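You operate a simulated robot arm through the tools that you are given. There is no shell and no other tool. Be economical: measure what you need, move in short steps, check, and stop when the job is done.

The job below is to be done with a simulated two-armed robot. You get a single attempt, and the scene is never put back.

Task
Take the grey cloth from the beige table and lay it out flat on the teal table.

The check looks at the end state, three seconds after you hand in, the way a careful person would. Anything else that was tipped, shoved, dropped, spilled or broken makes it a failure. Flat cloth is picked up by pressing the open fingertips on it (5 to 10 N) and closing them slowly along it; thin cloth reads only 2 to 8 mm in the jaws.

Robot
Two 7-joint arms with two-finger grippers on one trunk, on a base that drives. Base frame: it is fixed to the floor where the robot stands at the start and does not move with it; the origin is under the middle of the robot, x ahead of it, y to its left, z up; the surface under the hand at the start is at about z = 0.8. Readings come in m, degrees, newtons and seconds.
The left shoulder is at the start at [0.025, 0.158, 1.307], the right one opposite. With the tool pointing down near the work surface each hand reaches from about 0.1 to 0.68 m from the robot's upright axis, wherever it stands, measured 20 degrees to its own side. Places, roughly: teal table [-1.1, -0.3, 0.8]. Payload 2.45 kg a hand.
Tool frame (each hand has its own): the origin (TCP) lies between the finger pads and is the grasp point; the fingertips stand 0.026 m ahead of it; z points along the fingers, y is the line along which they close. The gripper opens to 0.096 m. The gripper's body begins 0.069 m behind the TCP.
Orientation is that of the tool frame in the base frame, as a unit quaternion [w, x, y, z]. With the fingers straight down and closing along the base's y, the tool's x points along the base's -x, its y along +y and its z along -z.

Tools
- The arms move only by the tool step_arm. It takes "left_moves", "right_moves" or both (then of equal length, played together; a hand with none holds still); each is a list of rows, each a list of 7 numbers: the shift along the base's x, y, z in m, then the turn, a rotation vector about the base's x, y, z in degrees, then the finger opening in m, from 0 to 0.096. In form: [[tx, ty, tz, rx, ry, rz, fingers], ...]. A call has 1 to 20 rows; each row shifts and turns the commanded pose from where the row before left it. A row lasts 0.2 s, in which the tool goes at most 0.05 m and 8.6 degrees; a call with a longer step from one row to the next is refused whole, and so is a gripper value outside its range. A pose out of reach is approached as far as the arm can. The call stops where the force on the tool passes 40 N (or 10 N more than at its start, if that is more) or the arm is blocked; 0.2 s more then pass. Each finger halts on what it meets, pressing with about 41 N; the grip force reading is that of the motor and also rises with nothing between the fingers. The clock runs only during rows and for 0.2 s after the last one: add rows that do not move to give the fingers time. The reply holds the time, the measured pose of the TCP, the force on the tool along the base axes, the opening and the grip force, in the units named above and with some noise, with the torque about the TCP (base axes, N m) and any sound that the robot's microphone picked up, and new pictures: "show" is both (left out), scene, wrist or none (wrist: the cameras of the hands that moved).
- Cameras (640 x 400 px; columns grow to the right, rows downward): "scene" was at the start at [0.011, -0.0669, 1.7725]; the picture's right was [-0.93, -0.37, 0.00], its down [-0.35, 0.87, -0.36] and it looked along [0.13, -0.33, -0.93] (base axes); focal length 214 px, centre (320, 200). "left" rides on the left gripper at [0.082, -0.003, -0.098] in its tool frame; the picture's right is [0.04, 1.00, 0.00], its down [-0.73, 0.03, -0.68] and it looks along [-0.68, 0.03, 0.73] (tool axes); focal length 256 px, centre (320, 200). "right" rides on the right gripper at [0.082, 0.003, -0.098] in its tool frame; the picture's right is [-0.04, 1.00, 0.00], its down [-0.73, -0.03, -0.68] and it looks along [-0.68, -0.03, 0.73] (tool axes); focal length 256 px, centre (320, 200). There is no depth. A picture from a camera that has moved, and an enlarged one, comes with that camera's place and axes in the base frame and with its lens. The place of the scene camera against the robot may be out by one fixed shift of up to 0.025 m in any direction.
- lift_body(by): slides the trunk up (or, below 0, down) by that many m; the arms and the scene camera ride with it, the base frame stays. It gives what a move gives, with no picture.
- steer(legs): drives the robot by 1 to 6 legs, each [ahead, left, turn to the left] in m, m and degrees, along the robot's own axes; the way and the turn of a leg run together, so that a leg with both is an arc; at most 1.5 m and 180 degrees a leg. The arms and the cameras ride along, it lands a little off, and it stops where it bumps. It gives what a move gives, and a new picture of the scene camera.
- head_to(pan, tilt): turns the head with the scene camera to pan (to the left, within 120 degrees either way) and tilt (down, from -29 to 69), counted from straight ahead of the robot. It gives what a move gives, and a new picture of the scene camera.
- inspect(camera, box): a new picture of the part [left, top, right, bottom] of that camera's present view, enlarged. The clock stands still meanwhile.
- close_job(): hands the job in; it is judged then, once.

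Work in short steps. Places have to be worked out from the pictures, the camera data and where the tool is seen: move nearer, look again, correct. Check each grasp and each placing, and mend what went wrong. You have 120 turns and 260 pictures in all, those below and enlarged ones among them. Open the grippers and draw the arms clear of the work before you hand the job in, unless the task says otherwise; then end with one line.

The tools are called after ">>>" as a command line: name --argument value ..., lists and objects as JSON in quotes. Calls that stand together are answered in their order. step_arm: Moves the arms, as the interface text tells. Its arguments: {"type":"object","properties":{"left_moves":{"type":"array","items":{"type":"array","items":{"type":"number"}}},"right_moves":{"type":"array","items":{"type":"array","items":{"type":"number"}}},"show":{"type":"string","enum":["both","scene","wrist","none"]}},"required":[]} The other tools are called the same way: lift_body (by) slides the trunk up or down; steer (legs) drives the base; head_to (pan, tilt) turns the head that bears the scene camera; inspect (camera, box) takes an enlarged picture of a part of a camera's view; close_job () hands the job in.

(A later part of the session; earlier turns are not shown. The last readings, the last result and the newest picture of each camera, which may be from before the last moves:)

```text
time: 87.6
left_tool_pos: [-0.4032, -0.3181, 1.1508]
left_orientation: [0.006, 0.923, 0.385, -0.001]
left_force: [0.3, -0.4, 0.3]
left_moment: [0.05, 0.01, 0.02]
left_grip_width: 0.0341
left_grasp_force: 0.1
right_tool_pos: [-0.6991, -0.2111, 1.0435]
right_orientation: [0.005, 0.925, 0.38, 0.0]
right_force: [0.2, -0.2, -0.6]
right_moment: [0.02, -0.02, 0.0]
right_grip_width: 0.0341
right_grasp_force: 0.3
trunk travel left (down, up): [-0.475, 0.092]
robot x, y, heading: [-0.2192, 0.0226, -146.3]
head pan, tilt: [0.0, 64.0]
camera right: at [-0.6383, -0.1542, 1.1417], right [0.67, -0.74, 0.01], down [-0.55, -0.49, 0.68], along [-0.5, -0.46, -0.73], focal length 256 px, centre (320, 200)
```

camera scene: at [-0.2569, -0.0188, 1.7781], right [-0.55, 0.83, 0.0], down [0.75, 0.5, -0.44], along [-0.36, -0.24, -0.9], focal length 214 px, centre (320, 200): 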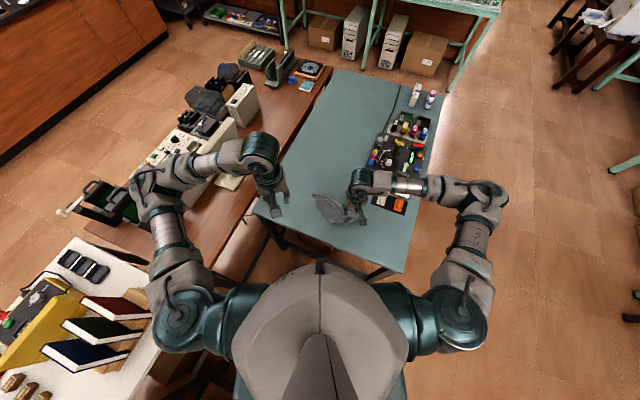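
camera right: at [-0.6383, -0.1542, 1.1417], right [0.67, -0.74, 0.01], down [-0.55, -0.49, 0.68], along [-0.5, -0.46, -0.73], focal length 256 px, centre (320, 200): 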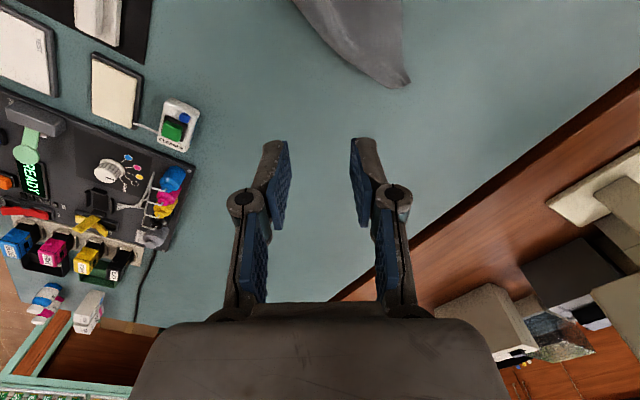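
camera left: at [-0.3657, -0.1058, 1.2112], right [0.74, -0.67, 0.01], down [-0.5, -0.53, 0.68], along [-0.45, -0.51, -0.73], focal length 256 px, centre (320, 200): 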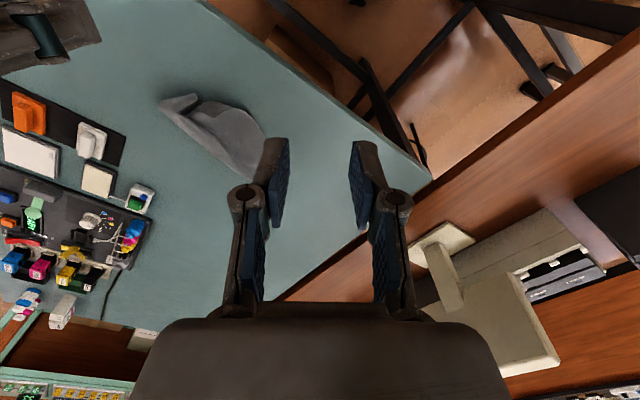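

Refined with the wrist camera: cloth is shifted about (+0.013,+0.02) from the scene estimate. I move the right hand over the top layer's corner region at (-0.605,-0.16).

>>> step_arm --right_moves '[[0.024, 0.013, -0.035, 0, 0, 0, 0.034], [0.024, 0.013, -0.035, 0, 0, 0, 0.034], [0.023, 0.013, -0.035, 0, 0, 0, 0.034], [0.023, 0.012, -0.035, 0, 0, 0, 0.034]]' --show "wrist"

```text
time: 88.6
left_tool_pos: [-0.4012, -0.3167, 1.1512]
left_orientation: [0.008, 0.923, 0.385, -0.002]
left_force: [-0.5, -0.6, 0.0]
left_moment: [0.04, 0.01, 0.02]
left_grip_width: 0.0338
left_grasp_force: 0.0
right_tool_pos: [-0.6036, -0.1562, 0.9036]
right_orientation: [0.006, 0.925, 0.379, -0.001]
right_force: [-0.6, -0.4, -0.2]
right_moment: [-0.04, -0.05, 0.0]
right_grip_width: 0.0339
right_grasp_force: 0.1
trunk travel left (down, up): [-0.475, 0.092]
robot x, y, heading: [-0.2206, 0.0272, -146.4]
head pan, tilt: [0.0, 64.0]
camera right: at [-0.5438, -0.0983, 1.0032], right [0.67, -0.74, 0.01], down [-0.55, -0.49, 0.68], along [-0.5, -0.47, -0.73], focal length 256 px, centre (320, 200)
```

right: 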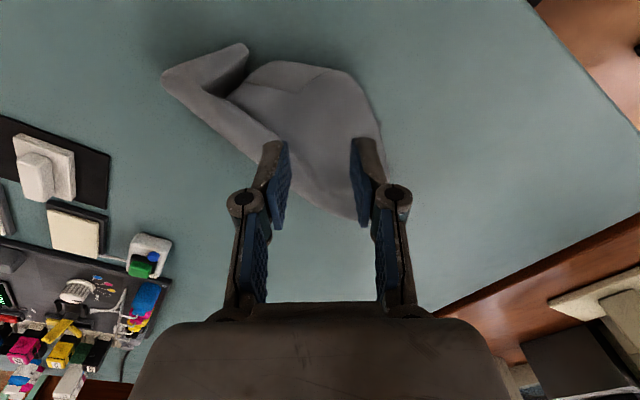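

The target lies 3 cm inside the top corner. I descend to near contact.

>>> step_arm --right_moves '[[-0.003, 0, -0.03, 0, 0, 0, 0.034], [0, 0, -0.03, 0, 0, 0, 0.034], [0, 0, -0.006, 0, 0, 0, 0.034], [0, 0, -0.002, 0, 0, 0, 0.034], [0, 0, 0, 0, 0, 0, 0.034]]' --show "wrist"

```text
time: 89.8
left_tool_pos: [-0.4019, -0.3166, 1.1512]
left_orientation: [0.008, 0.923, 0.385, -0.001]
left_force: [0.1, 0.6, -0.3]
left_moment: [-0.01, 0.03, 0.02]
left_grip_width: 0.0341
left_grasp_force: 0.0
right_tool_pos: [-0.608, -0.1575, 0.8361]
right_orientation: [0.005, 0.925, 0.38, 0.0]
right_force: [0.2, 0.8, 0.9]
right_moment: [0.0, -0.01, -0.04]
right_grip_width: 0.0339
right_grasp_force: 0.2
trunk travel left (down, up): [-0.475, 0.092]
robot x, y, heading: [-0.218, 0.018, -146.3]
head pan, tilt: [0.0, 64.0]
camera right: at [-0.5473, -0.0996, 0.9352], right [0.67, -0.74, 0.01], down [-0.55, -0.49, 0.68], along [-0.5, -0.46, -0.73], focal length 256 px, centre (320, 200)
```

right: 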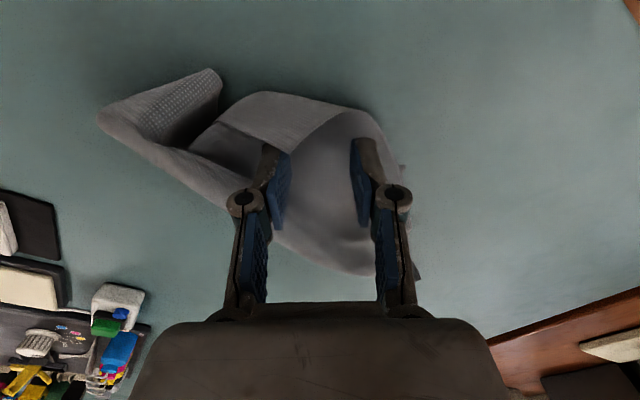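

Fingers are touching the raised top layer lightly. I go down in 1 mm steps for a light press.

>>> step_arm --right_moves '[[0, 0, -0.002, 0, 0, 0, 0.034], [0, 0, -0.002, 0, 0, 0, 0.034], [0, 0, -0.001, 0, 0, 0, 0.034]]' --show "none"

```text
time: 90.6
left_tool_pos: [-0.403, -0.3155, 1.1519]
left_orientation: [0.007, 0.923, 0.385, -0.001]
left_force: [-0.5, -0.5, -0.2]
left_moment: [0.0, 0.0, 0.01]
left_grip_width: 0.0338
left_grasp_force: 0.1
right_tool_pos: [-0.6089, -0.157, 0.8304]
right_orientation: [0.006, 0.925, 0.38, 0.0]
right_force: [0.2, -1.2, 1.2]
right_moment: [-0.01, -0.01, 0.01]
right_grip_width: 0.0338
right_grasp_force: 0.1
trunk travel left (down, up): [-0.475, 0.092]
robot x, y, heading: [-0.2212, 0.0193, -146.8]
head pan, tilt: [0.0, 64.0]
```

>>> step_arm --right_moves '[[0, 0, -0.0015, 0, 0, 0, 0.034], [0, 0, 0, 0, 0, 0, 0.034]]' --show "none"

```text
time: 91.2
left_tool_pos: [-0.4025, -0.3164, 1.1532]
left_orientation: [0.007, 0.923, 0.385, 0.0]
left_force: [-0.2, -0.4, 0.5]
left_moment: [-0.02, -0.02, 0.01]
left_grip_width: 0.0338
left_grasp_force: 0.2
right_tool_pos: [-0.6075, -0.1578, 0.8308]
right_orientation: [0.005, 0.925, 0.381, 0.0]
right_force: [-1.1, -0.2, 0.3]
right_moment: [-0.01, -0.05, 0.01]
right_grip_width: 0.0336
right_grasp_force: 0.1
trunk travel left (down, up): [-0.475, 0.092]
robot x, y, heading: [-0.2201, 0.0244, -146.2]
head pan, tilt: [0.0, 64.0]
```

Still nearly no load; two more millimetre steps, then check.

>>> step_arm --right_moves '[[0, 0, -0.001, 0, 0, 0, 0.034], [0, 0, -0.001, 0, 0, 0, 0.034]]' --show "none"

```text
time: 91.8
left_tool_pos: [-0.4024, -0.3159, 1.1531]
left_orientation: [0.006, 0.923, 0.385, -0.001]
left_force: [-0.3, -0.3, 0.1]
left_moment: [-0.02, 0.05, 0.0]
left_grip_width: 0.0339
left_grasp_force: 0.2
right_tool_pos: [-0.6076, -0.1582, 0.8274]
right_orientation: [0.007, 0.924, 0.381, -0.001]
right_force: [0.5, 0.8, 1.5]
right_moment: [0.05, 0.03, 0.01]
right_grip_width: 0.0339
right_grasp_force: 0.0
trunk travel left (down, up): [-0.475, 0.092]
robot x, y, heading: [-0.2201, 0.0233, -146.3]
head pan, tilt: [0.0, 64.0]
```

>>> step_arm --right_moves '[[0, 0, -0.0007, 0, 0, 0, 0.034], [0, 0, 0, 0, 0, 0, 0.031], [0, 0, 0, 0, 0, 0, 0.028], [0, 0, 0, 0, 0, 0, 0.025], [0, 0, 0, 0, 0, 0, 0.022], [0, 0, 0, 0, 0, 0, 0.019], [0, 0, 0, 0, 0, 0, 0.016], [0, 0, 0, 0, 0, 0, 0.013], [0, 0, 0, 0, 0, 0, 0.01], [0, 0, 0, 0, 0, 0, 0.007], [0, 0, 0, 0, 0, 0, 0.004], [0, 0, 0, 0, 0, 0, 0.001], [0, 0, 0, 0, 0, 0, 0], [0, 0, 0, 0, 0, 0, 0]]' --show "wrist"

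```text
time: 94.8
left_tool_pos: [-0.402, -0.3159, 1.1515]
left_orientation: [0.007, 0.923, 0.386, -0.001]
left_force: [0.4, 0.4, 0.3]
left_moment: [0.01, 0.02, 0.04]
left_grip_width: 0.034
left_grasp_force: 0.1
right_tool_pos: [-0.6076, -0.1567, 0.8261]
right_orientation: [0.005, 0.925, 0.38, 0.001]
right_force: [-1.2, 0.8, 5.9]
right_moment: [0.05, 0.11, -0.05]
right_grip_width: 0.0058
right_grasp_force: 37.9
trunk travel left (down, up): [-0.475, 0.092]
robot x, y, heading: [-0.2193, 0.0232, -146.6]
head pan, tilt: [0.0, 64.0]
camera right: at [-0.547, -0.0994, 0.926], right [0.67, -0.74, 0.01], down [-0.55, -0.49, 0.68], along [-0.5, -0.47, -0.73], focal length 256 px, centre (320, 200)
```

right: 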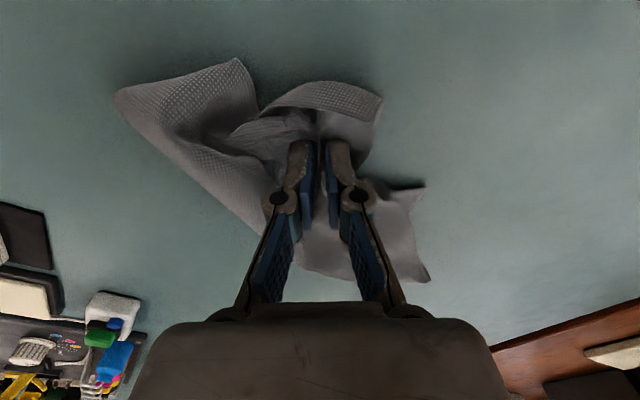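

A good bite (5.8 mm). I raise 5 cm and look at what is held.

>>> step_arm --right_moves '[[0, 0, 0.015, 0, 0, 0, 0], [0, 0, 0.02, 0, 0, 0, 0], [0, 0, 0.02, 0, 0, 0, 0], [0, 0, 0, 0, 0, 0, 0]]' --show "wrist"

>>> inspect --camera "scene" --box '[280, 165, 392, 235]'

>>> inspect --camera "left" --box '[0, 0, 320, 200]'

```text
time: 95.8
left_tool_pos: [-0.4023, -0.3145, 1.1516]
left_orientation: [0.008, 0.923, 0.386, -0.001]
left_force: [-0.2, -0.2, -0.2]
left_moment: [0.02, 0.03, 0.03]
left_grip_width: 0.034
left_grasp_force: 0.1
right_tool_pos: [-0.6093, -0.1596, 0.8826]
right_orientation: [0.006, 0.925, 0.379, 0.001]
right_force: [0.3, -0.1, -1.0]
right_moment: [-0.01, 0.01, 0.01]
right_grip_width: 0.0039
right_grasp_force: 30.2
trunk travel left (down, up): [-0.475, 0.092]
robot x, y, heading: [-0.2239, 0.0202, -146.3]
head pan, tilt: [0.0, 64.0]
camera right: at [-0.5482, -0.1006, 0.9814], right [0.67, -0.74, 0.01], down [-0.55, -0.49, 0.68], along [-0.5, -0.46, -0.73], focal length 256 px, centre (320, 200)
```

right: 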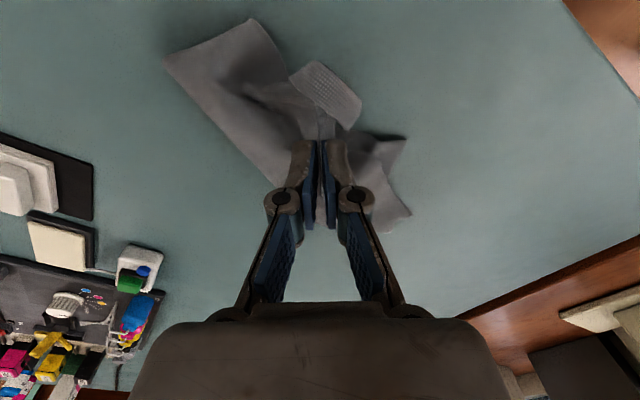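

```text
5.71 times, centred on (336, 200) of scene
camera zoom: at [-0.2558, -0.0227, 1.7775], right [-0.55, 0.83, 0.0], down [0.75, 0.5, -0.43], along [-0.36, -0.24, -0.9], focal length 1226 px, centre (229, 200)
```

zoom: 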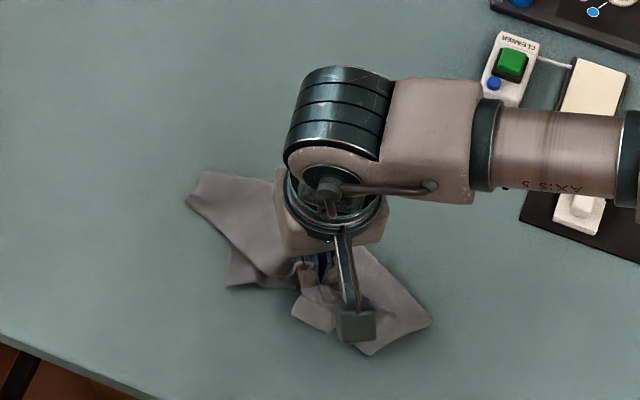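

```text
2.00 times, centred on (160, 100) of left
camera zoom: at [-0.3479, -0.2544, 1.2491], right [0.74, -0.67, 0.01], down [-0.5, -0.53, 0.68], along [-0.45, -0.51, -0.73], focal length 512 px, centre (640, 400)
```

zoom: 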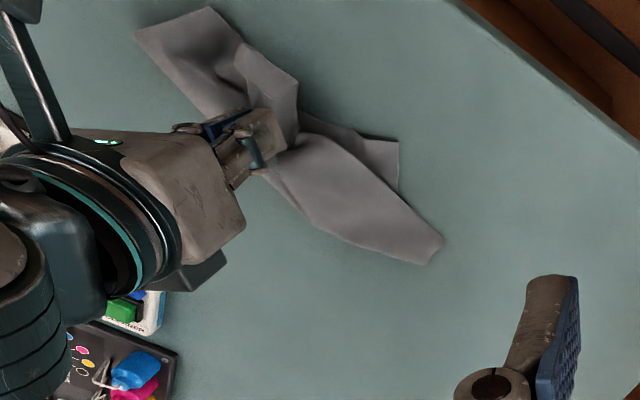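

The bottom layer stays on the table and the top flap is held. I flip the flap over to the far side: up and over in -x, then down.

>>> step_arm --right_moves '[[-0.005, 0, 0.03, 0, 0, 0, 0], [-0.02, 0, 0.025, 0, 0, 0, 0], [-0.025, 0, 0.01, 0, 0, 0, 0], [-0.03, 0, 0, 0, 0, 0, 0], [-0.03, 0, -0.01, 0, 0, 0, 0], [-0.03, -0.002, -0.02, 0, 0, 0, 0], [-0.025, -0.002, -0.025, 0, 0, 0, 0], [-0.02, -0.002, -0.025, 0, 0, 0, 0], [-0.01, 0, -0.015, 0, 0, 0, 0], [0, 0, 0, 0, 0, 0, 0]]' --show "wrist"

>>> inspect --camera "scene" --box '[280, 165, 392, 235]'

>>> inspect --camera "left" --box '[0, 0, 320, 200]'

```text
time: 98.0
left_tool_pos: [-0.402, -0.3156, 1.1505]
left_orientation: [0.007, 0.923, 0.385, -0.001]
left_force: [0.0, -0.6, -0.4]
left_moment: [-0.04, 0.0, 0.01]
left_grip_width: 0.034
left_grasp_force: 0.1
right_tool_pos: [-0.8031, -0.1632, 0.8516]
right_orientation: [0.006, 0.925, 0.381, 0.0]
right_force: [-1.0, 0.6, 0.5]
right_moment: [0.02, 0.0, 0.01]
right_grip_width: 0.0001
right_grasp_force: 28.4
trunk travel left (down, up): [-0.475, 0.092]
robot x, y, heading: [-0.217, 0.0215, -146.4]
head pan, tilt: [0.0, 64.0]
camera right: at [-0.7422, -0.1047, 0.9505], right [0.67, -0.74, 0.01], down [-0.55, -0.49, 0.68], along [-0.5, -0.47, -0.73], focal length 256 px, centre (320, 200)
```

right: 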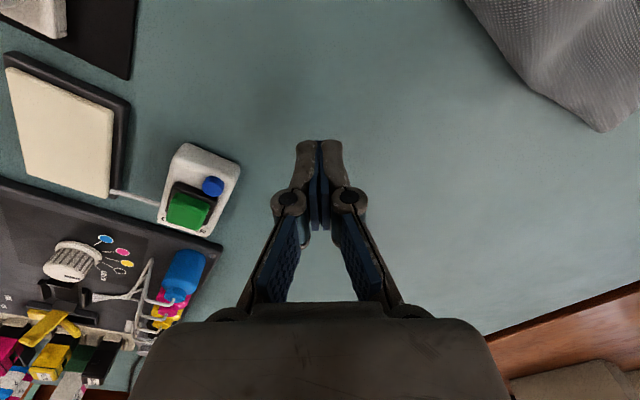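

```text
5.71 times, centred on (336, 200) of scene
camera zoom: at [-0.2561, -0.0231, 1.7775], right [-0.55, 0.83, 0.0], down [0.75, 0.5, -0.43], along [-0.36, -0.24, -0.9], focal length 1226 px, centre (229, 200)
```

zoom: 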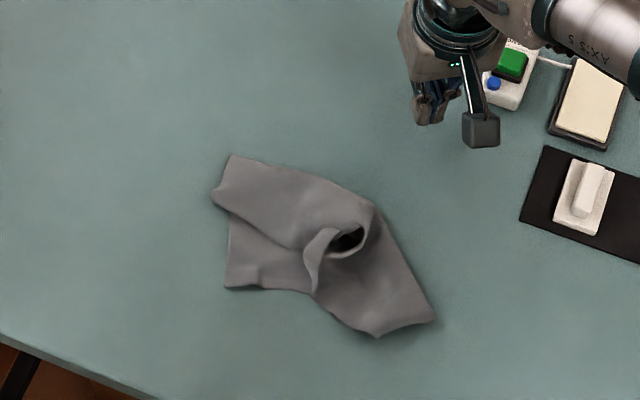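

```text
2.00 times, centred on (160, 100) of left
camera zoom: at [-0.3474, -0.254, 1.2492], right [0.74, -0.67, 0.01], down [-0.5, -0.53, 0.68], along [-0.46, -0.51, -0.73], focal length 512 px, centre (640, 400)
```

zoom: 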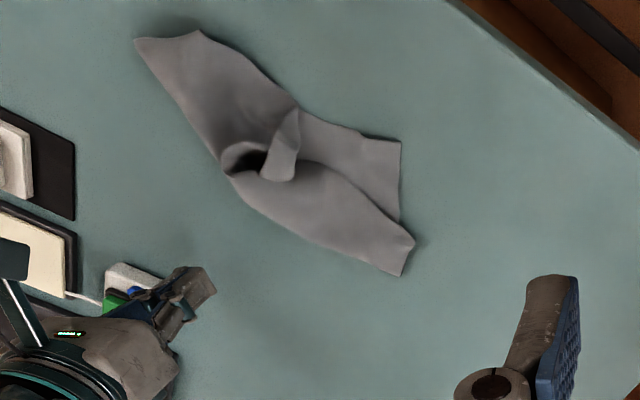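

It slipped at the end, but the flap now stands up as a curled tongue around (-0.63,-0.167). I raise the right hand, turn it so the fingers close along y, and come above the tongue.

>>> step_arm --right_moves '[[0, 0, 0.04, 0, 0, 0, 0.05], [0.01, 0, 0.04, 0, 0, -7.5, 0.05], [0.03, 0, 0.02, 0, 0, -7.5, 0.05], [0.035, 0, 0, 0, 0, -7.5, 0.05], [0.035, 0, 0, 0, 0, -7.5, 0.05], [0.035, 0, 0, 0, 0, -7.5, 0.05], [0.03, 0, 0, 0, 0, -7.5, 0.05], [0, 0, -0.02, 0, 0, 0, 0.05]]'

```text
time: 99.8
left_tool_pos: [-0.4036, -0.3149, 1.1518]
left_orientation: [0.008, 0.923, 0.385, -0.001]
left_force: [-0.3, 0.0, 1.0]
left_moment: [-0.03, 0.0, 0.0]
left_grip_width: 0.0342
left_grasp_force: 0.1
right_tool_pos: [-0.6288, -0.1627, 0.9319]
right_orientation: [0.005, 1.0, -0.004, -0.003]
right_force: [0.2, -0.1, 0.7]
right_moment: [0.01, -0.02, -0.01]
right_grip_width: 0.0499
right_grasp_force: 0.0
trunk travel left (down, up): [-0.475, 0.092]
robot x, y, heading: [-0.2174, 0.0235, -146.0]
head pan, tilt: [0.0, 64.0]
camera scene: at [-0.2568, -0.023, 1.7775], right [-0.55, 0.83, 0.0], down [0.75, 0.5, -0.43], along [-0.36, -0.24, -0.9], focal length 214 px, centre (320, 200)
camera right: at [-0.5454, -0.1641, 1.0308], right [-0.05, -1.0, 0.01], down [-0.73, 0.04, 0.68], along [-0.68, 0.03, -0.73], focal length 256 px, centre (320, 200)
```

scene: 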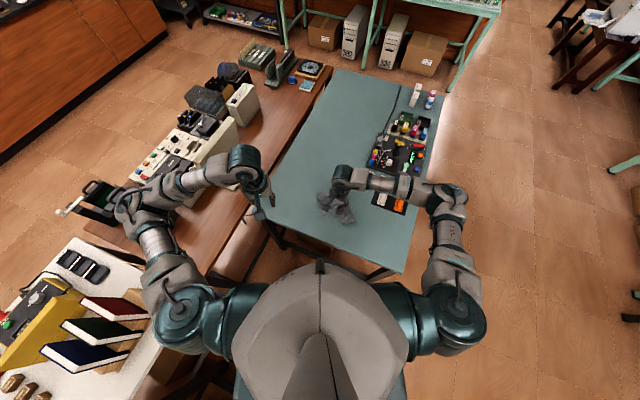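
right: 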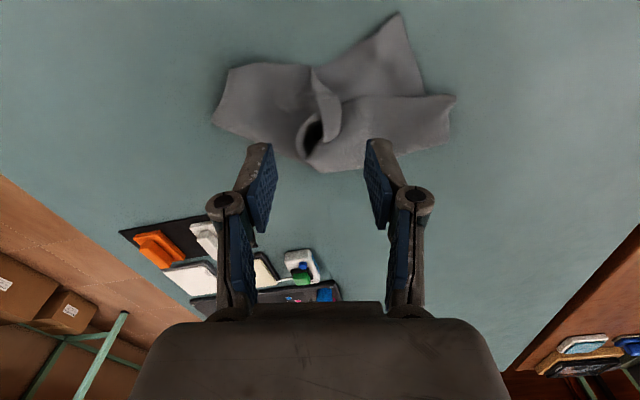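

Aligned over the standing tongue. I descend with a 34 mm opening straddling it and close.

>>> step_arm --right_moves '[[-0.004, -0.005, -0.03, 0, 0, 0, 0.036], [0, 0, -0.03, 0, 0, 0, 0.036], [0, 0, -0.025, 0, 0, 0, 0.036], [0, 0, -0.012, 0, 0, 0, 0.036], [0, 0, 0, 0, 0, 0, 0.036]]' --show "wrist"

```text
time: 101.0
left_tool_pos: [-0.4018, -0.316, 1.1524]
left_orientation: [0.008, 0.923, 0.385, -0.001]
left_force: [-0.2, 0.3, 0.7]
left_moment: [-0.01, 0.02, 0.03]
left_grip_width: 0.0339
left_grasp_force: 0.2
right_tool_pos: [-0.6326, -0.1688, 0.8351]
right_orientation: [0.006, 1.0, -0.002, -0.003]
right_force: [-0.3, 0.1, 0.3]
right_moment: [0.02, 0.01, 0.0]
right_grip_width: 0.0362
right_grasp_force: 0.0
trunk travel left (down, up): [-0.475, 0.092]
robot x, y, heading: [-0.222, 0.0214, -146.4]
head pan, tilt: [0.0, 64.0]
camera right: at [-0.5501, -0.1688, 0.9341], right [-0.05, -1.0, 0.01], down [-0.73, 0.04, 0.68], along [-0.68, 0.02, -0.73], focal length 256 px, centre (320, 200)
```

right: 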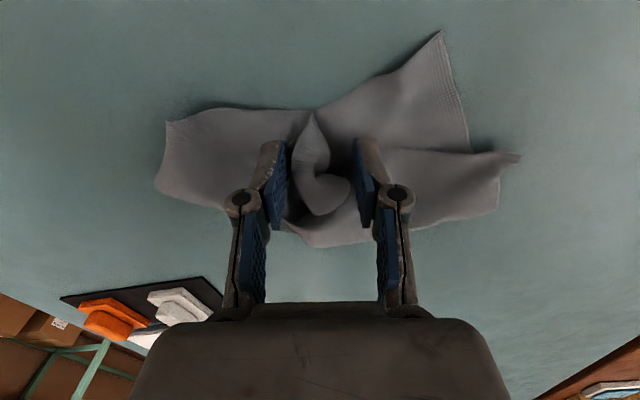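

The tongue is right between the fingers. I close on it and lift slightly.

>>> step_arm --right_moves '[[0, 0, -0.003, 0, 0, 0, 0.03], [0, 0, 0, 0, 0, 0, 0.02], [0, 0, 0, 0, 0, 0, 0.01], [0, 0, 0, 0, 0, 0, 0.0], [0, 0, 0, 0, 0, 0, 0.0], [0, 0, 0, 0, 0, 0, 0], [0, 0, 0.02, 0, 0, 0, 0], [0, 0, 0.02, 0, 0, 0, 0]]' --show "wrist"

```text
time: 102.8
left_tool_pos: [-0.4015, -0.3154, 1.1525]
left_orientation: [0.007, 0.923, 0.385, 0.0]
left_force: [-0.1, 0.5, 0.4]
left_moment: [0.03, -0.04, -0.01]
left_grip_width: 0.0339
left_grasp_force: 0.1
right_tool_pos: [-0.6327, -0.1679, 0.872]
right_orientation: [0.005, 1.0, -0.003, -0.003]
right_force: [0.8, 0.5, 1.1]
right_moment: [-0.02, -0.03, 0.0]
right_grip_width: 0.002
right_grasp_force: 33.5
trunk travel left (down, up): [-0.475, 0.092]
robot x, y, heading: [-0.2182, 0.0279, -146.3]
head pan, tilt: [0.0, 64.0]
camera right: at [-0.5499, -0.1682, 0.971], right [-0.05, -1.0, 0.01], down [-0.73, 0.04, 0.68], along [-0.68, 0.02, -0.73], focal length 256 px, centre (320, 200)
```

right: 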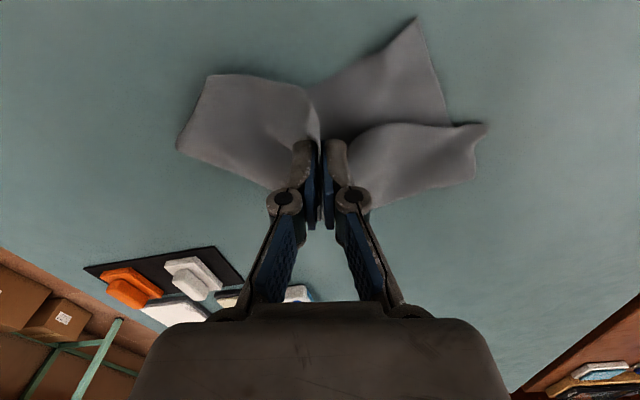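

Held. I carry the flap over toward -x at low height again, more slowly.

>>> step_arm --right_moves '[[0, 0, 0.015, 0, 0, 0, 0], [-0.015, 0, 0.01, 0, 0, 0, 0], [-0.015, 0, 0, 0, 0, 0, 0], [-0.015, 0, 0, 0, 0, 0, 0], [-0.015, 0, 0, 0, 0, 0, 0], [-0.015, 0, 0, 0, 0, 0, 0], [-0.015, 0, -0.01, 0, 0, 0, 0], [-0.015, 0, -0.01, 0, 0, 0, 0], [0, 0, 0, 0, 0, 0, 0]]' --show "wrist"

>>> inspect --camera "scene" --box '[280, 165, 392, 235]'

>>> inspect --camera "left" --box '[0, 0, 320, 200]'

```text
time: 104.8
left_tool_pos: [-0.403, -0.3156, 1.1516]
left_orientation: [0.007, 0.923, 0.384, -0.001]
left_force: [0.4, 0.1, 0.1]
left_moment: [-0.03, -0.01, -0.04]
left_grip_width: 0.0342
left_grasp_force: 0.1
right_tool_pos: [-0.7351, -0.1672, 0.877]
right_orientation: [0.005, 1.0, -0.003, -0.003]
right_force: [0.1, -0.7, -0.2]
right_moment: [0.04, -0.03, 0.04]
right_grip_width: 0.0045
right_grasp_force: 33.8
trunk travel left (down, up): [-0.475, 0.092]
robot x, y, heading: [-0.2172, 0.0251, -146.3]
head pan, tilt: [0.0, 64.0]
camera right: at [-0.6528, -0.168, 0.9762], right [-0.05, -1.0, 0.01], down [-0.73, 0.04, 0.68], along [-0.68, 0.02, -0.73], focal length 256 px, centre (320, 200)
```

right: 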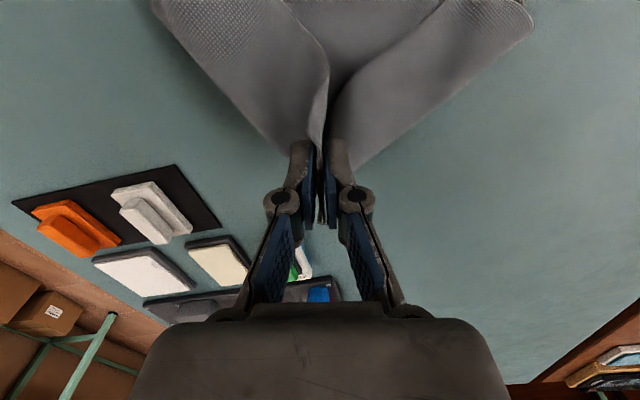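

```text
5.71 times, centred on (336, 200) of scene
camera zoom: at [-0.256, -0.0229, 1.7776], right [-0.55, 0.83, 0.0], down [0.75, 0.5, -0.43], along [-0.36, -0.24, -0.9], focal length 1226 px, centre (229, 200)
```

zoom: 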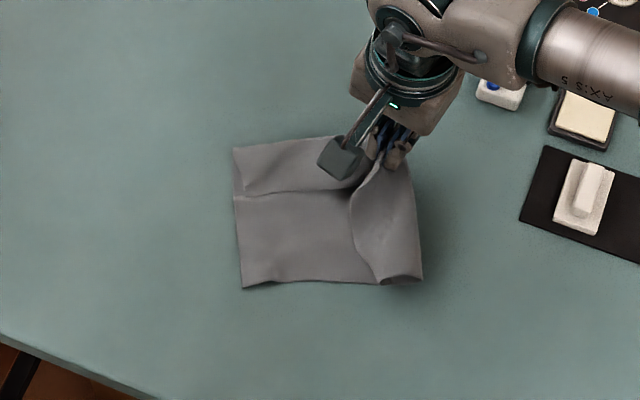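

```text
2.00 times, centred on (160, 100) of left
camera zoom: at [-0.3474, -0.2543, 1.2491], right [0.74, -0.67, 0.01], down [-0.5, -0.53, 0.68], along [-0.46, -0.51, -0.73], focal length 512 px, centre (640, 400)
```

zoom: 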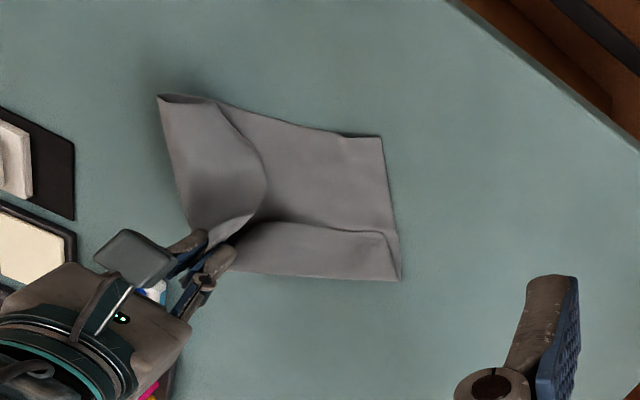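

Very good: the cloth has opened into nearly a rectangle. I pull the held corner B a little further out and down, then release it on the table.

>>> step_arm --right_moves '[[-0.015, 0.0, -0.01, 0, 0, 0, 0], [-0.015, 0, -0.01, 0, 0, 0, 0], [-0.01, 0, -0.01, 0, 0, 0, 0], [-0.01, 0, -0.01, 0, 0, 0, 0], [0, 0, -0.005, 0, 0, 0, 0], [0, 0, 0, 0, 0, 0, 0]]' --show "none"

>>> inspect --camera "scene" --box '[280, 165, 392, 235]'

>>> inspect --camera "left" --box '[0, 0, 320, 200]'

```text
time: 106.2
left_tool_pos: [-0.4029, -0.3145, 1.1522]
left_orientation: [0.007, 0.923, 0.385, -0.001]
left_force: [0.0, -0.1, 0.3]
left_moment: [0.03, -0.03, -0.02]
left_grip_width: 0.034
left_grasp_force: 0.2
right_tool_pos: [-0.7876, -0.1671, 0.8323]
right_orientation: [0.005, 1.0, -0.003, -0.002]
right_force: [0.6, 1.5, 2.0]
right_moment: [0.15, 0.03, -0.02]
right_grip_width: 0.003
right_grasp_force: 36.7
trunk travel left (down, up): [-0.475, 0.092]
robot x, y, heading: [-0.22, 0.022, -146.2]
head pan, tilt: [0.0, 64.0]
```

```text
5.71 times, centred on (336, 200) of scene
camera zoom: at [-0.256, -0.023, 1.7776], right [-0.55, 0.83, 0.0], down [0.75, 0.5, -0.43], along [-0.36, -0.24, -0.9], focal length 1226 px, centre (229, 200)
```

zoom: 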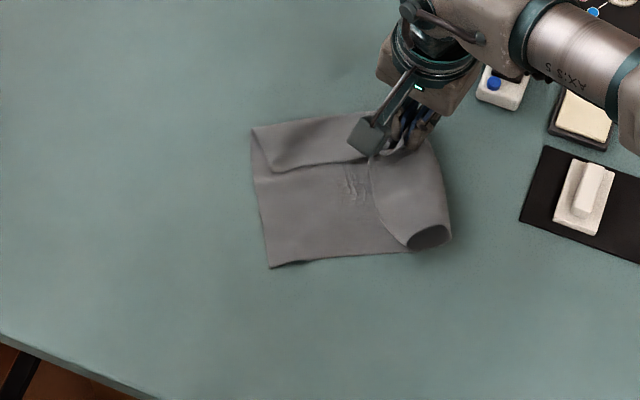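

```text
2.00 times, centred on (160, 100) of left
camera zoom: at [-0.3475, -0.2541, 1.2492], right [0.74, -0.67, 0.01], down [-0.5, -0.53, 0.68], along [-0.46, -0.51, -0.73], focal length 512 px, centre (640, 400)
```

zoom: 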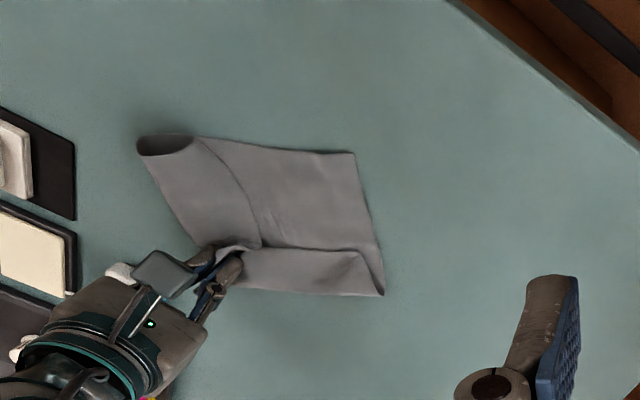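

Both the CB and AB margins are folded under the held corner; stretching the diagonal D–B will open them. D is flat at about (-0.606,-0.201). I bring the left hand (turned to close along y) over D while the right keeps B.

>>> step_arm --left_moves '[[-0.03, 0.015, -0.02, 0, 0, -7.5, 0.032], [-0.03, 0.015, -0.02, 0, 0, -7.5, 0.032], [-0.03, 0.015, -0.02, 0, 0, -7.5, 0.032], [-0.03, 0.015, -0.02, 0, 0, -7.5, 0.032], [-0.03, 0.015, -0.02, 0, 0, -7.5, 0.032], [-0.03, 0.015, -0.02, 0, 0, -7.5, 0.032], [-0.03, 0.01, -0.02, 0, 0, 0, 0.032]]'

```text
time: 107.8
left_tool_pos: [-0.6131, -0.2153, 1.0127]
left_orientation: [0.007, 1.0, 0.002, -0.003]
left_force: [0.3, 0.3, -0.6]
left_moment: [-0.01, 0.0, 0.01]
left_grip_width: 0.0321
left_grasp_force: 0.1
right_tool_pos: [-0.7882, -0.1671, 0.8304]
right_orientation: [0.005, 1.0, -0.004, -0.001]
right_force: [0.4, -0.4, 1.4]
right_moment: [0.01, -0.01, 0.0]
right_grip_width: 0.0034
right_grasp_force: 37.1
trunk travel left (down, up): [-0.475, 0.092]
robot x, y, heading: [-0.2197, 0.0229, -146.5]
head pan, tilt: [0.0, 64.0]
camera scene: at [-0.2596, -0.0222, 1.7776], right [-0.55, 0.83, 0.0], down [0.75, 0.5, -0.43], along [-0.36, -0.24, -0.9], focal length 214 px, centre (320, 200)
camera left: at [-0.5308, -0.2101, 1.1112], right [0.04, -1.0, 0.01], down [-0.73, -0.02, 0.68], along [-0.68, -0.04, -0.73], focal length 256 px, centre (320, 200)
```

scene: 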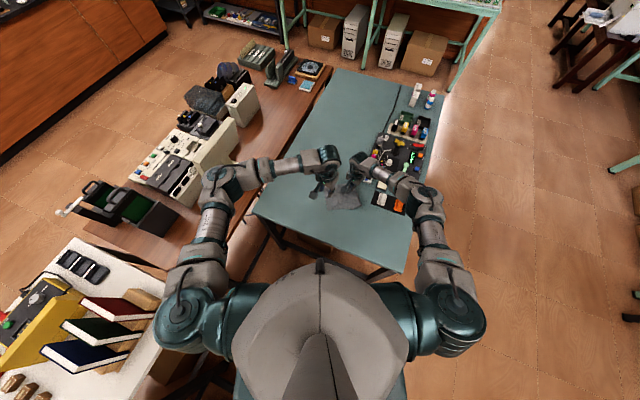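
left: 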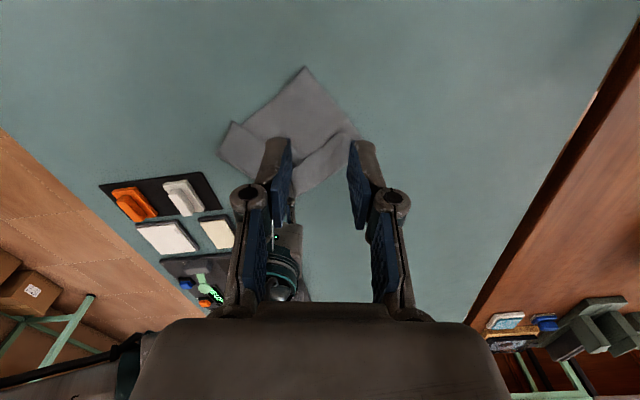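

D measured at (-0.618,-0.200). I descend the left hand onto a point 3 cm inside D.

>>> step_arm --left_moves '[[-0.017, 0.009, -0.03, 0, 0, 0, 0.03], [-0.017, 0.009, -0.03, 0, 0, 0, 0.03], [0, 0, -0.04, 0, 0, 0, 0.03], [0, 0, -0.04, 0, 0, 0, 0.03], [0, 0, -0.035, 0, 0, 0, 0.03], [0, 0, -0.006, 0, 0, 0, 0.03], [0, 0, 0, 0, 0, 0, 0.03]]' --show "wrist"

```text
time: 109.0
left_tool_pos: [-0.6474, -0.1863, 0.8662]
left_orientation: [0.006, 1.0, -0.001, -0.008]
left_force: [3.9, 0.9, 2.7]
left_moment: [-0.02, 0.37, -0.1]
left_grip_width: 0.03
left_grasp_force: 0.0
right_tool_pos: [-0.7899, -0.1555, 0.8289]
right_orientation: [0.003, 1.0, -0.006, -0.008]
right_force: [-3.2, -1.1, 0.2]
right_moment: [0.03, -0.12, -0.09]
right_grip_width: 0.003
right_grasp_force: 29.8
trunk travel left (down, up): [-0.475, 0.092]
robot x, y, heading: [-0.219, 0.0238, -146.0]
head pan, tilt: [0.0, 64.0]
stopped in row 5 (right hand): the force on the tool passed its limit at 58 N (the readings are from after the stop); the commanded pose is now the measured one
camera left: at [-0.5644, -0.1821, 0.963], right [0.04, -1.0, 0.01], down [-0.72, -0.02, 0.69], along [-0.69, -0.03, -0.72], focal length 256 px, centre (320, 200)
```

left: 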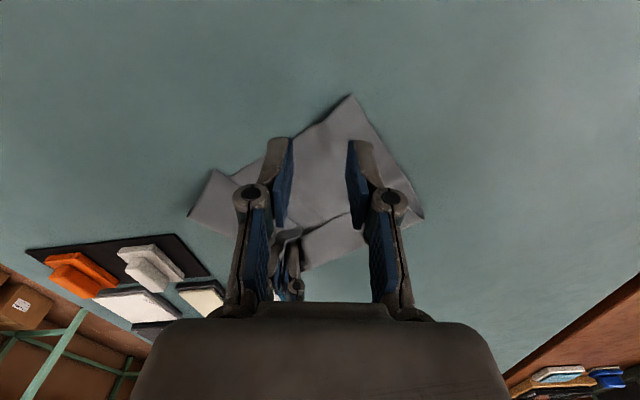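

The left gripper touched the right hand's camera mount. I raise the left hand clear at once, and turn the right hand (still holding B) 37° so that its camera swings away.

>>> step_arm --left_moves '[[0.005, -0.01, 0.03, 0, 0, 0, 0.03], [0.02, -0.01, 0.04, 0, 0, 0, 0.03], [0.03, -0.01, 0.03, 0, 0, 0, 0.03], [0, 0, 0, 0, 0, 0, 0.03], [0, 0, 0, 0, 0, 0, 0.03], [0, 0, 0, 0, 0, 0, 0.03], [0, 0, 0, 0, 0, 0, 0.03], [0, 0, 0, 0, 0, 0, 0.03], [0, 0, 0, 0, 0, 0, 0.03]]' --right_moves '[[0, 0, 0, 0, 0, 0, 0], [0, 0, 0, 0, 0, 0, 0], [0, 0, 0.01, 0, 0, 0, 0], [0, 0, 0, 0, 0, 7.5, 0], [0, 0, 0, 0, 0, 7.5, 0], [0, 0, 0, 0, 0, 7.5, 0], [0, 0, 0, 0, 0, 7.5, 0], [0, 0, 0, 0, 0, 7.5, 0], [0, 0, 0, 0, 0, 0, 0]]'

>>> inspect --camera "scene" --box '[280, 145, 392, 215]'

```text
time: 111.0
left_tool_pos: [-0.5909, -0.2188, 0.9641]
left_orientation: [0.004, 1.0, -0.001, -0.008]
left_force: [-0.4, -0.1, -0.2]
left_moment: [0.02, 0.0, -0.01]
left_grip_width: 0.0299
left_grasp_force: 0.0
right_tool_pos: [-0.7885, -0.158, 0.8377]
right_orientation: [0.005, 0.949, 0.315, -0.006]
right_force: [-0.3, -1.2, 0.0]
right_moment: [-0.01, -0.03, 0.02]
right_grip_width: 0.0037
right_grasp_force: 37.1
trunk travel left (down, up): [-0.475, 0.092]
robot x, y, heading: [-0.2199, 0.02, -146.5]
head pan, tilt: [0.0, 64.0]
camera scene: at [-0.2582, -0.02, 1.7776], right [-0.55, 0.83, 0.0], down [0.75, 0.5, -0.43], along [-0.36, -0.24, -0.9], focal length 214 px, centre (320, 200)
camera right: at [-0.7204, -0.108, 0.9368], right [0.57, -0.82, 0.01], down [-0.6, -0.41, 0.69], along [-0.57, -0.39, -0.72], focal length 256 px, centre (320, 200)
camera left: at [-0.5081, -0.2144, 1.0611], right [0.04, -1.0, 0.01], down [-0.72, -0.02, 0.69], along [-0.69, -0.03, -0.72], focal length 256 px, centre (320, 200)
```

scene: 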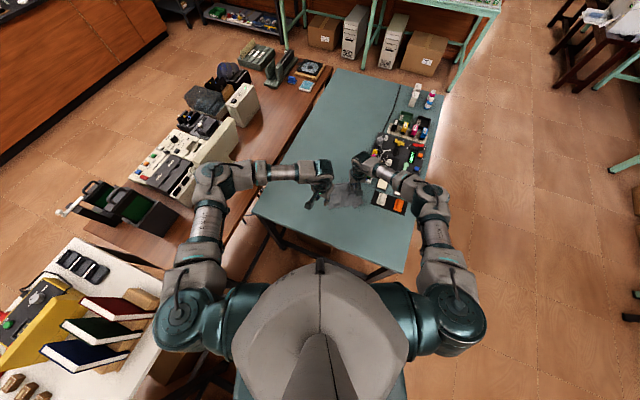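
right: 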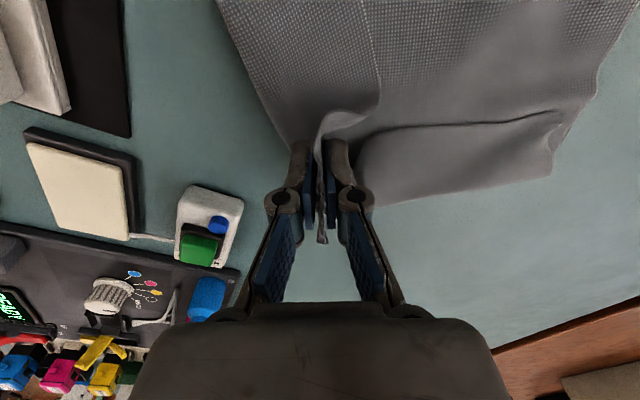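
left: 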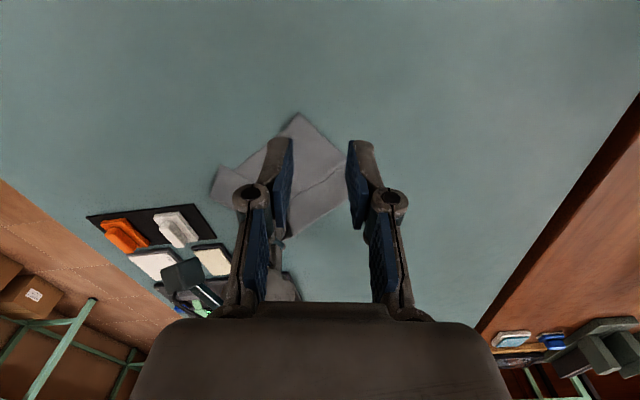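

```text
5.71 times, centred on (336, 180) of scene
camera zoom: at [-0.2582, -0.02, 1.7776], right [-0.55, 0.83, 0.0], down [0.75, 0.5, -0.43], along [-0.36, -0.24, -0.9], focal length 1226 px, centre (229, 314)
```

zoom: 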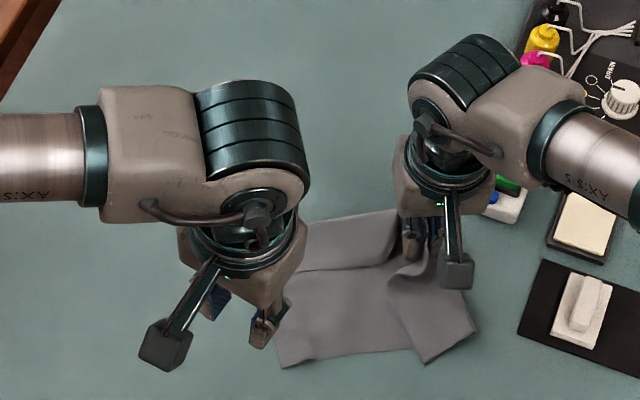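

Camera mount is out of the way. D is now at (-0.631,-0.197); I bring the left hand down near it carefully.

>>> step_arm --left_moves '[[-0.022, 0.007, 0, 0, 0, 0, 0.03], [-0.022, 0.007, 0, 0, 0, 0, 0.03], [-0.02, 0.006, 0, 0, 0, 0, 0.03], [0, 0, -0.035, 0, 0, 0, 0.03], [0, 0, -0.035, 0, 0, 0, 0.03], [0, 0, -0.035, 0, 0, 0, 0.03], [0, 0, -0.02, 0, 0, 0, 0.03], [0, 0, 0, 0, 0, 0, 0.03]]' --show "wrist"

```text
time: 112.8
left_tool_pos: [-0.6573, -0.2004, 0.8384]
left_orientation: [0.005, 1.0, -0.001, -0.008]
left_force: [0.3, 0.0, 0.6]
left_moment: [0.02, -0.01, -0.02]
left_grip_width: 0.0299
left_grasp_force: 0.0
right_tool_pos: [-0.7902, -0.1583, 0.8389]
right_orientation: [0.004, 0.949, 0.316, -0.006]
right_force: [-1.1, 0.6, 2.0]
right_moment: [0.01, 0.0, -0.03]
right_grip_width: 0.0017
right_grasp_force: 33.2
trunk travel left (down, up): [-0.475, 0.092]
robot x, y, heading: [-0.2168, 0.0258, -146.2]
head pan, tilt: [0.0, 64.0]
camera left: at [-0.5731, -0.196, 0.936], right [0.04, -1.0, 0.01], down [-0.72, -0.02, 0.69], along [-0.69, -0.03, -0.72], focal length 256 px, centre (320, 200)
```

left: 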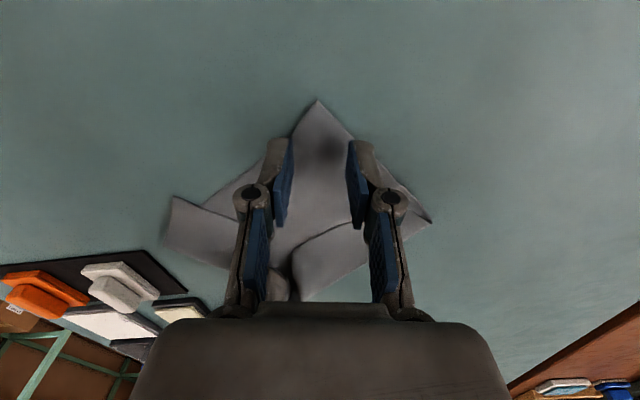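

>>> step_arm --left_moves '[[-0.003, 0, -0.005, 0, 0, 0, 0.027], [0, 0, -0.003, 0, 0, 0, 0.027], [0, 0, -0.002, 0, 0, 0, 0.027], [0, 0, 0, 0, 0, 0, 0.027]]' --show "none"

```text
time: 113.8
left_tool_pos: [-0.6597, -0.2, 0.8305]
left_orientation: [0.006, 1.0, -0.001, -0.008]
left_force: [0.2, -0.9, 0.6]
left_moment: [0.02, -0.01, 0.01]
left_grip_width: 0.027
left_grasp_force: 0.0
right_tool_pos: [-0.7896, -0.1569, 0.8388]
right_orientation: [0.005, 0.949, 0.316, -0.006]
right_force: [-0.5, -0.7, -3.7]
right_moment: [0.11, -0.04, -0.01]
right_grip_width: 0.0022
right_grasp_force: 28.7
trunk travel left (down, up): [-0.475, 0.092]
robot x, y, heading: [-0.2207, 0.0196, -146.2]
head pan, tilt: [0.0, 64.0]
```

>>> step_arm --left_moves '[[0, 0, -0.002, 0, 0, 0, 0.027], [0, 0, -0.001, 0, 0, 0, 0.027], [0, 0, 0, 0, 0, 0, 0.027]]' --show "none"

```text
time: 114.6
left_tool_pos: [-0.6587, -0.1988, 0.8274]
left_orientation: [0.004, 1.0, -0.001, -0.009]
left_force: [0.3, 1.1, 0.1]
left_moment: [-0.02, 0.01, -0.01]
left_grip_width: 0.0271
left_grasp_force: 0.1
right_tool_pos: [-0.7892, -0.158, 0.8384]
right_orientation: [0.004, 0.949, 0.316, -0.005]
right_force: [0.2, 0.3, 0.4]
right_moment: [-0.13, 0.0, 0.01]
right_grip_width: 0.0029
right_grasp_force: 29.2
trunk travel left (down, up): [-0.475, 0.092]
robot x, y, heading: [-0.2149, 0.0204, -146.2]
head pan, tilt: [0.0, 64.0]
```

Nearly touching; 1.5 mm more, then read the force.

>>> step_arm --left_moves '[[0, 0, -0.001, 0, 0, 0, 0.027], [0, 0, -0.001, 0, 0, 0, 0.027], [0, 0, 0, 0, 0, 0, 0.027]]' --show "none"

```text
time: 115.4
left_tool_pos: [-0.6586, -0.1992, 0.8283]
left_orientation: [0.005, 1.0, -0.001, -0.01]
left_force: [-1.6, 1.6, 14.1]
left_moment: [0.08, -0.02, 0.03]
left_grip_width: 0.0271
left_grasp_force: 0.0
right_tool_pos: [-0.7886, -0.158, 0.8398]
right_orientation: [0.005, 0.948, 0.317, -0.007]
right_force: [-0.2, 0.4, 2.0]
right_moment: [-0.01, 0.0, 0.01]
right_grip_width: 0.0009
right_grasp_force: 31.8
trunk travel left (down, up): [-0.475, 0.092]
robot x, y, heading: [-0.2214, 0.0204, -146.2]
head pan, tilt: [0.0, 64.0]
```

14 N pressed; I ease 0.5 mm and close slowly.

>>> step_arm --left_moves '[[0, 0, 0.0005, 0, 0, 0, 0.027], [0, 0, 0, 0, 0, 0, 0.024], [0, 0, 0, 0, 0, 0, 0.021], [0, 0, 0, 0, 0, 0, 0.018], [0, 0, 0, 0, 0, 0, 0.015], [0, 0, 0, 0, 0, 0, 0.012], [0, 0, 0, 0, 0, 0, 0.009], [0, 0, 0, 0, 0, 0, 0.006], [0, 0, 0, 0, 0, 0, 0.003], [0, 0, 0, 0, 0, 0, 0], [0, 0, 0, 0, 0, 0, 0], [0, 0, 0.004, 0, 0, 0, 0], [0, 0, 0, 0, 0, 0, 0]]' --show "wrist"

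```text
time: 118.2
left_tool_pos: [-0.657, -0.2002, 0.8294]
left_orientation: [0.006, 1.0, -0.001, -0.008]
left_force: [0.1, -1.2, -0.1]
left_moment: [0.01, 0.01, 0.04]
left_grip_width: 0.0
left_grasp_force: 28.6
right_tool_pos: [-0.7896, -0.1575, 0.8381]
right_orientation: [0.004, 0.949, 0.315, -0.006]
right_force: [-0.4, 0.0, -0.7]
right_moment: [0.01, -0.02, 0.0]
right_grip_width: 0.0043
right_grasp_force: 33.9
trunk travel left (down, up): [-0.475, 0.092]
robot x, y, heading: [-0.2181, 0.0225, -146.3]
head pan, tilt: [0.0, 64.0]
camera left: at [-0.5746, -0.1948, 0.9265], right [0.04, -1.0, 0.01], down [-0.72, -0.02, 0.69], along [-0.69, -0.03, -0.72], focal length 256 px, centre (320, 200)
```

left: 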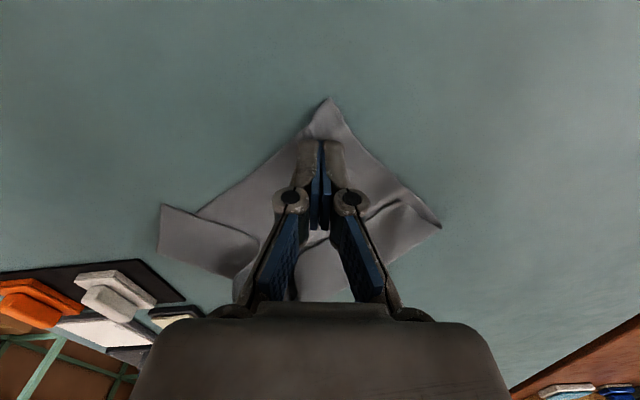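

Nothing stayed in the left jaws. I instead use the left fingertips as a press: open, press ~10 N near D and drag D toward +x while the right hand holds B.

>>> step_arm --left_moves '[[0, 0, -0.003, 0, 0, 0, 0.01], [0, 0, -0.001, 0, 0, 0, 0.03], [0, 0, -0.001, 0, 0, 0, 0.03], [0, 0, 0, 0, 0, 0, 0.03]]' --show "none"

```text
time: 119.2
left_tool_pos: [-0.6597, -0.1977, 0.8263]
left_orientation: [0.005, 1.0, -0.001, -0.01]
left_force: [-0.5, -0.1, 16.3]
left_moment: [-0.03, -0.04, 0.0]
left_grip_width: 0.0297
left_grasp_force: 5.5
right_tool_pos: [-0.7896, -0.1577, 0.8393]
right_orientation: [0.005, 0.949, 0.316, -0.005]
right_force: [0.7, -0.2, 0.5]
right_moment: [0.03, -0.01, 0.0]
right_grip_width: 0.0029
right_grasp_force: 29.5
trunk travel left (down, up): [-0.475, 0.092]
robot x, y, heading: [-0.2212, 0.0222, -146.3]
head pan, tilt: [0.0, 64.0]
```

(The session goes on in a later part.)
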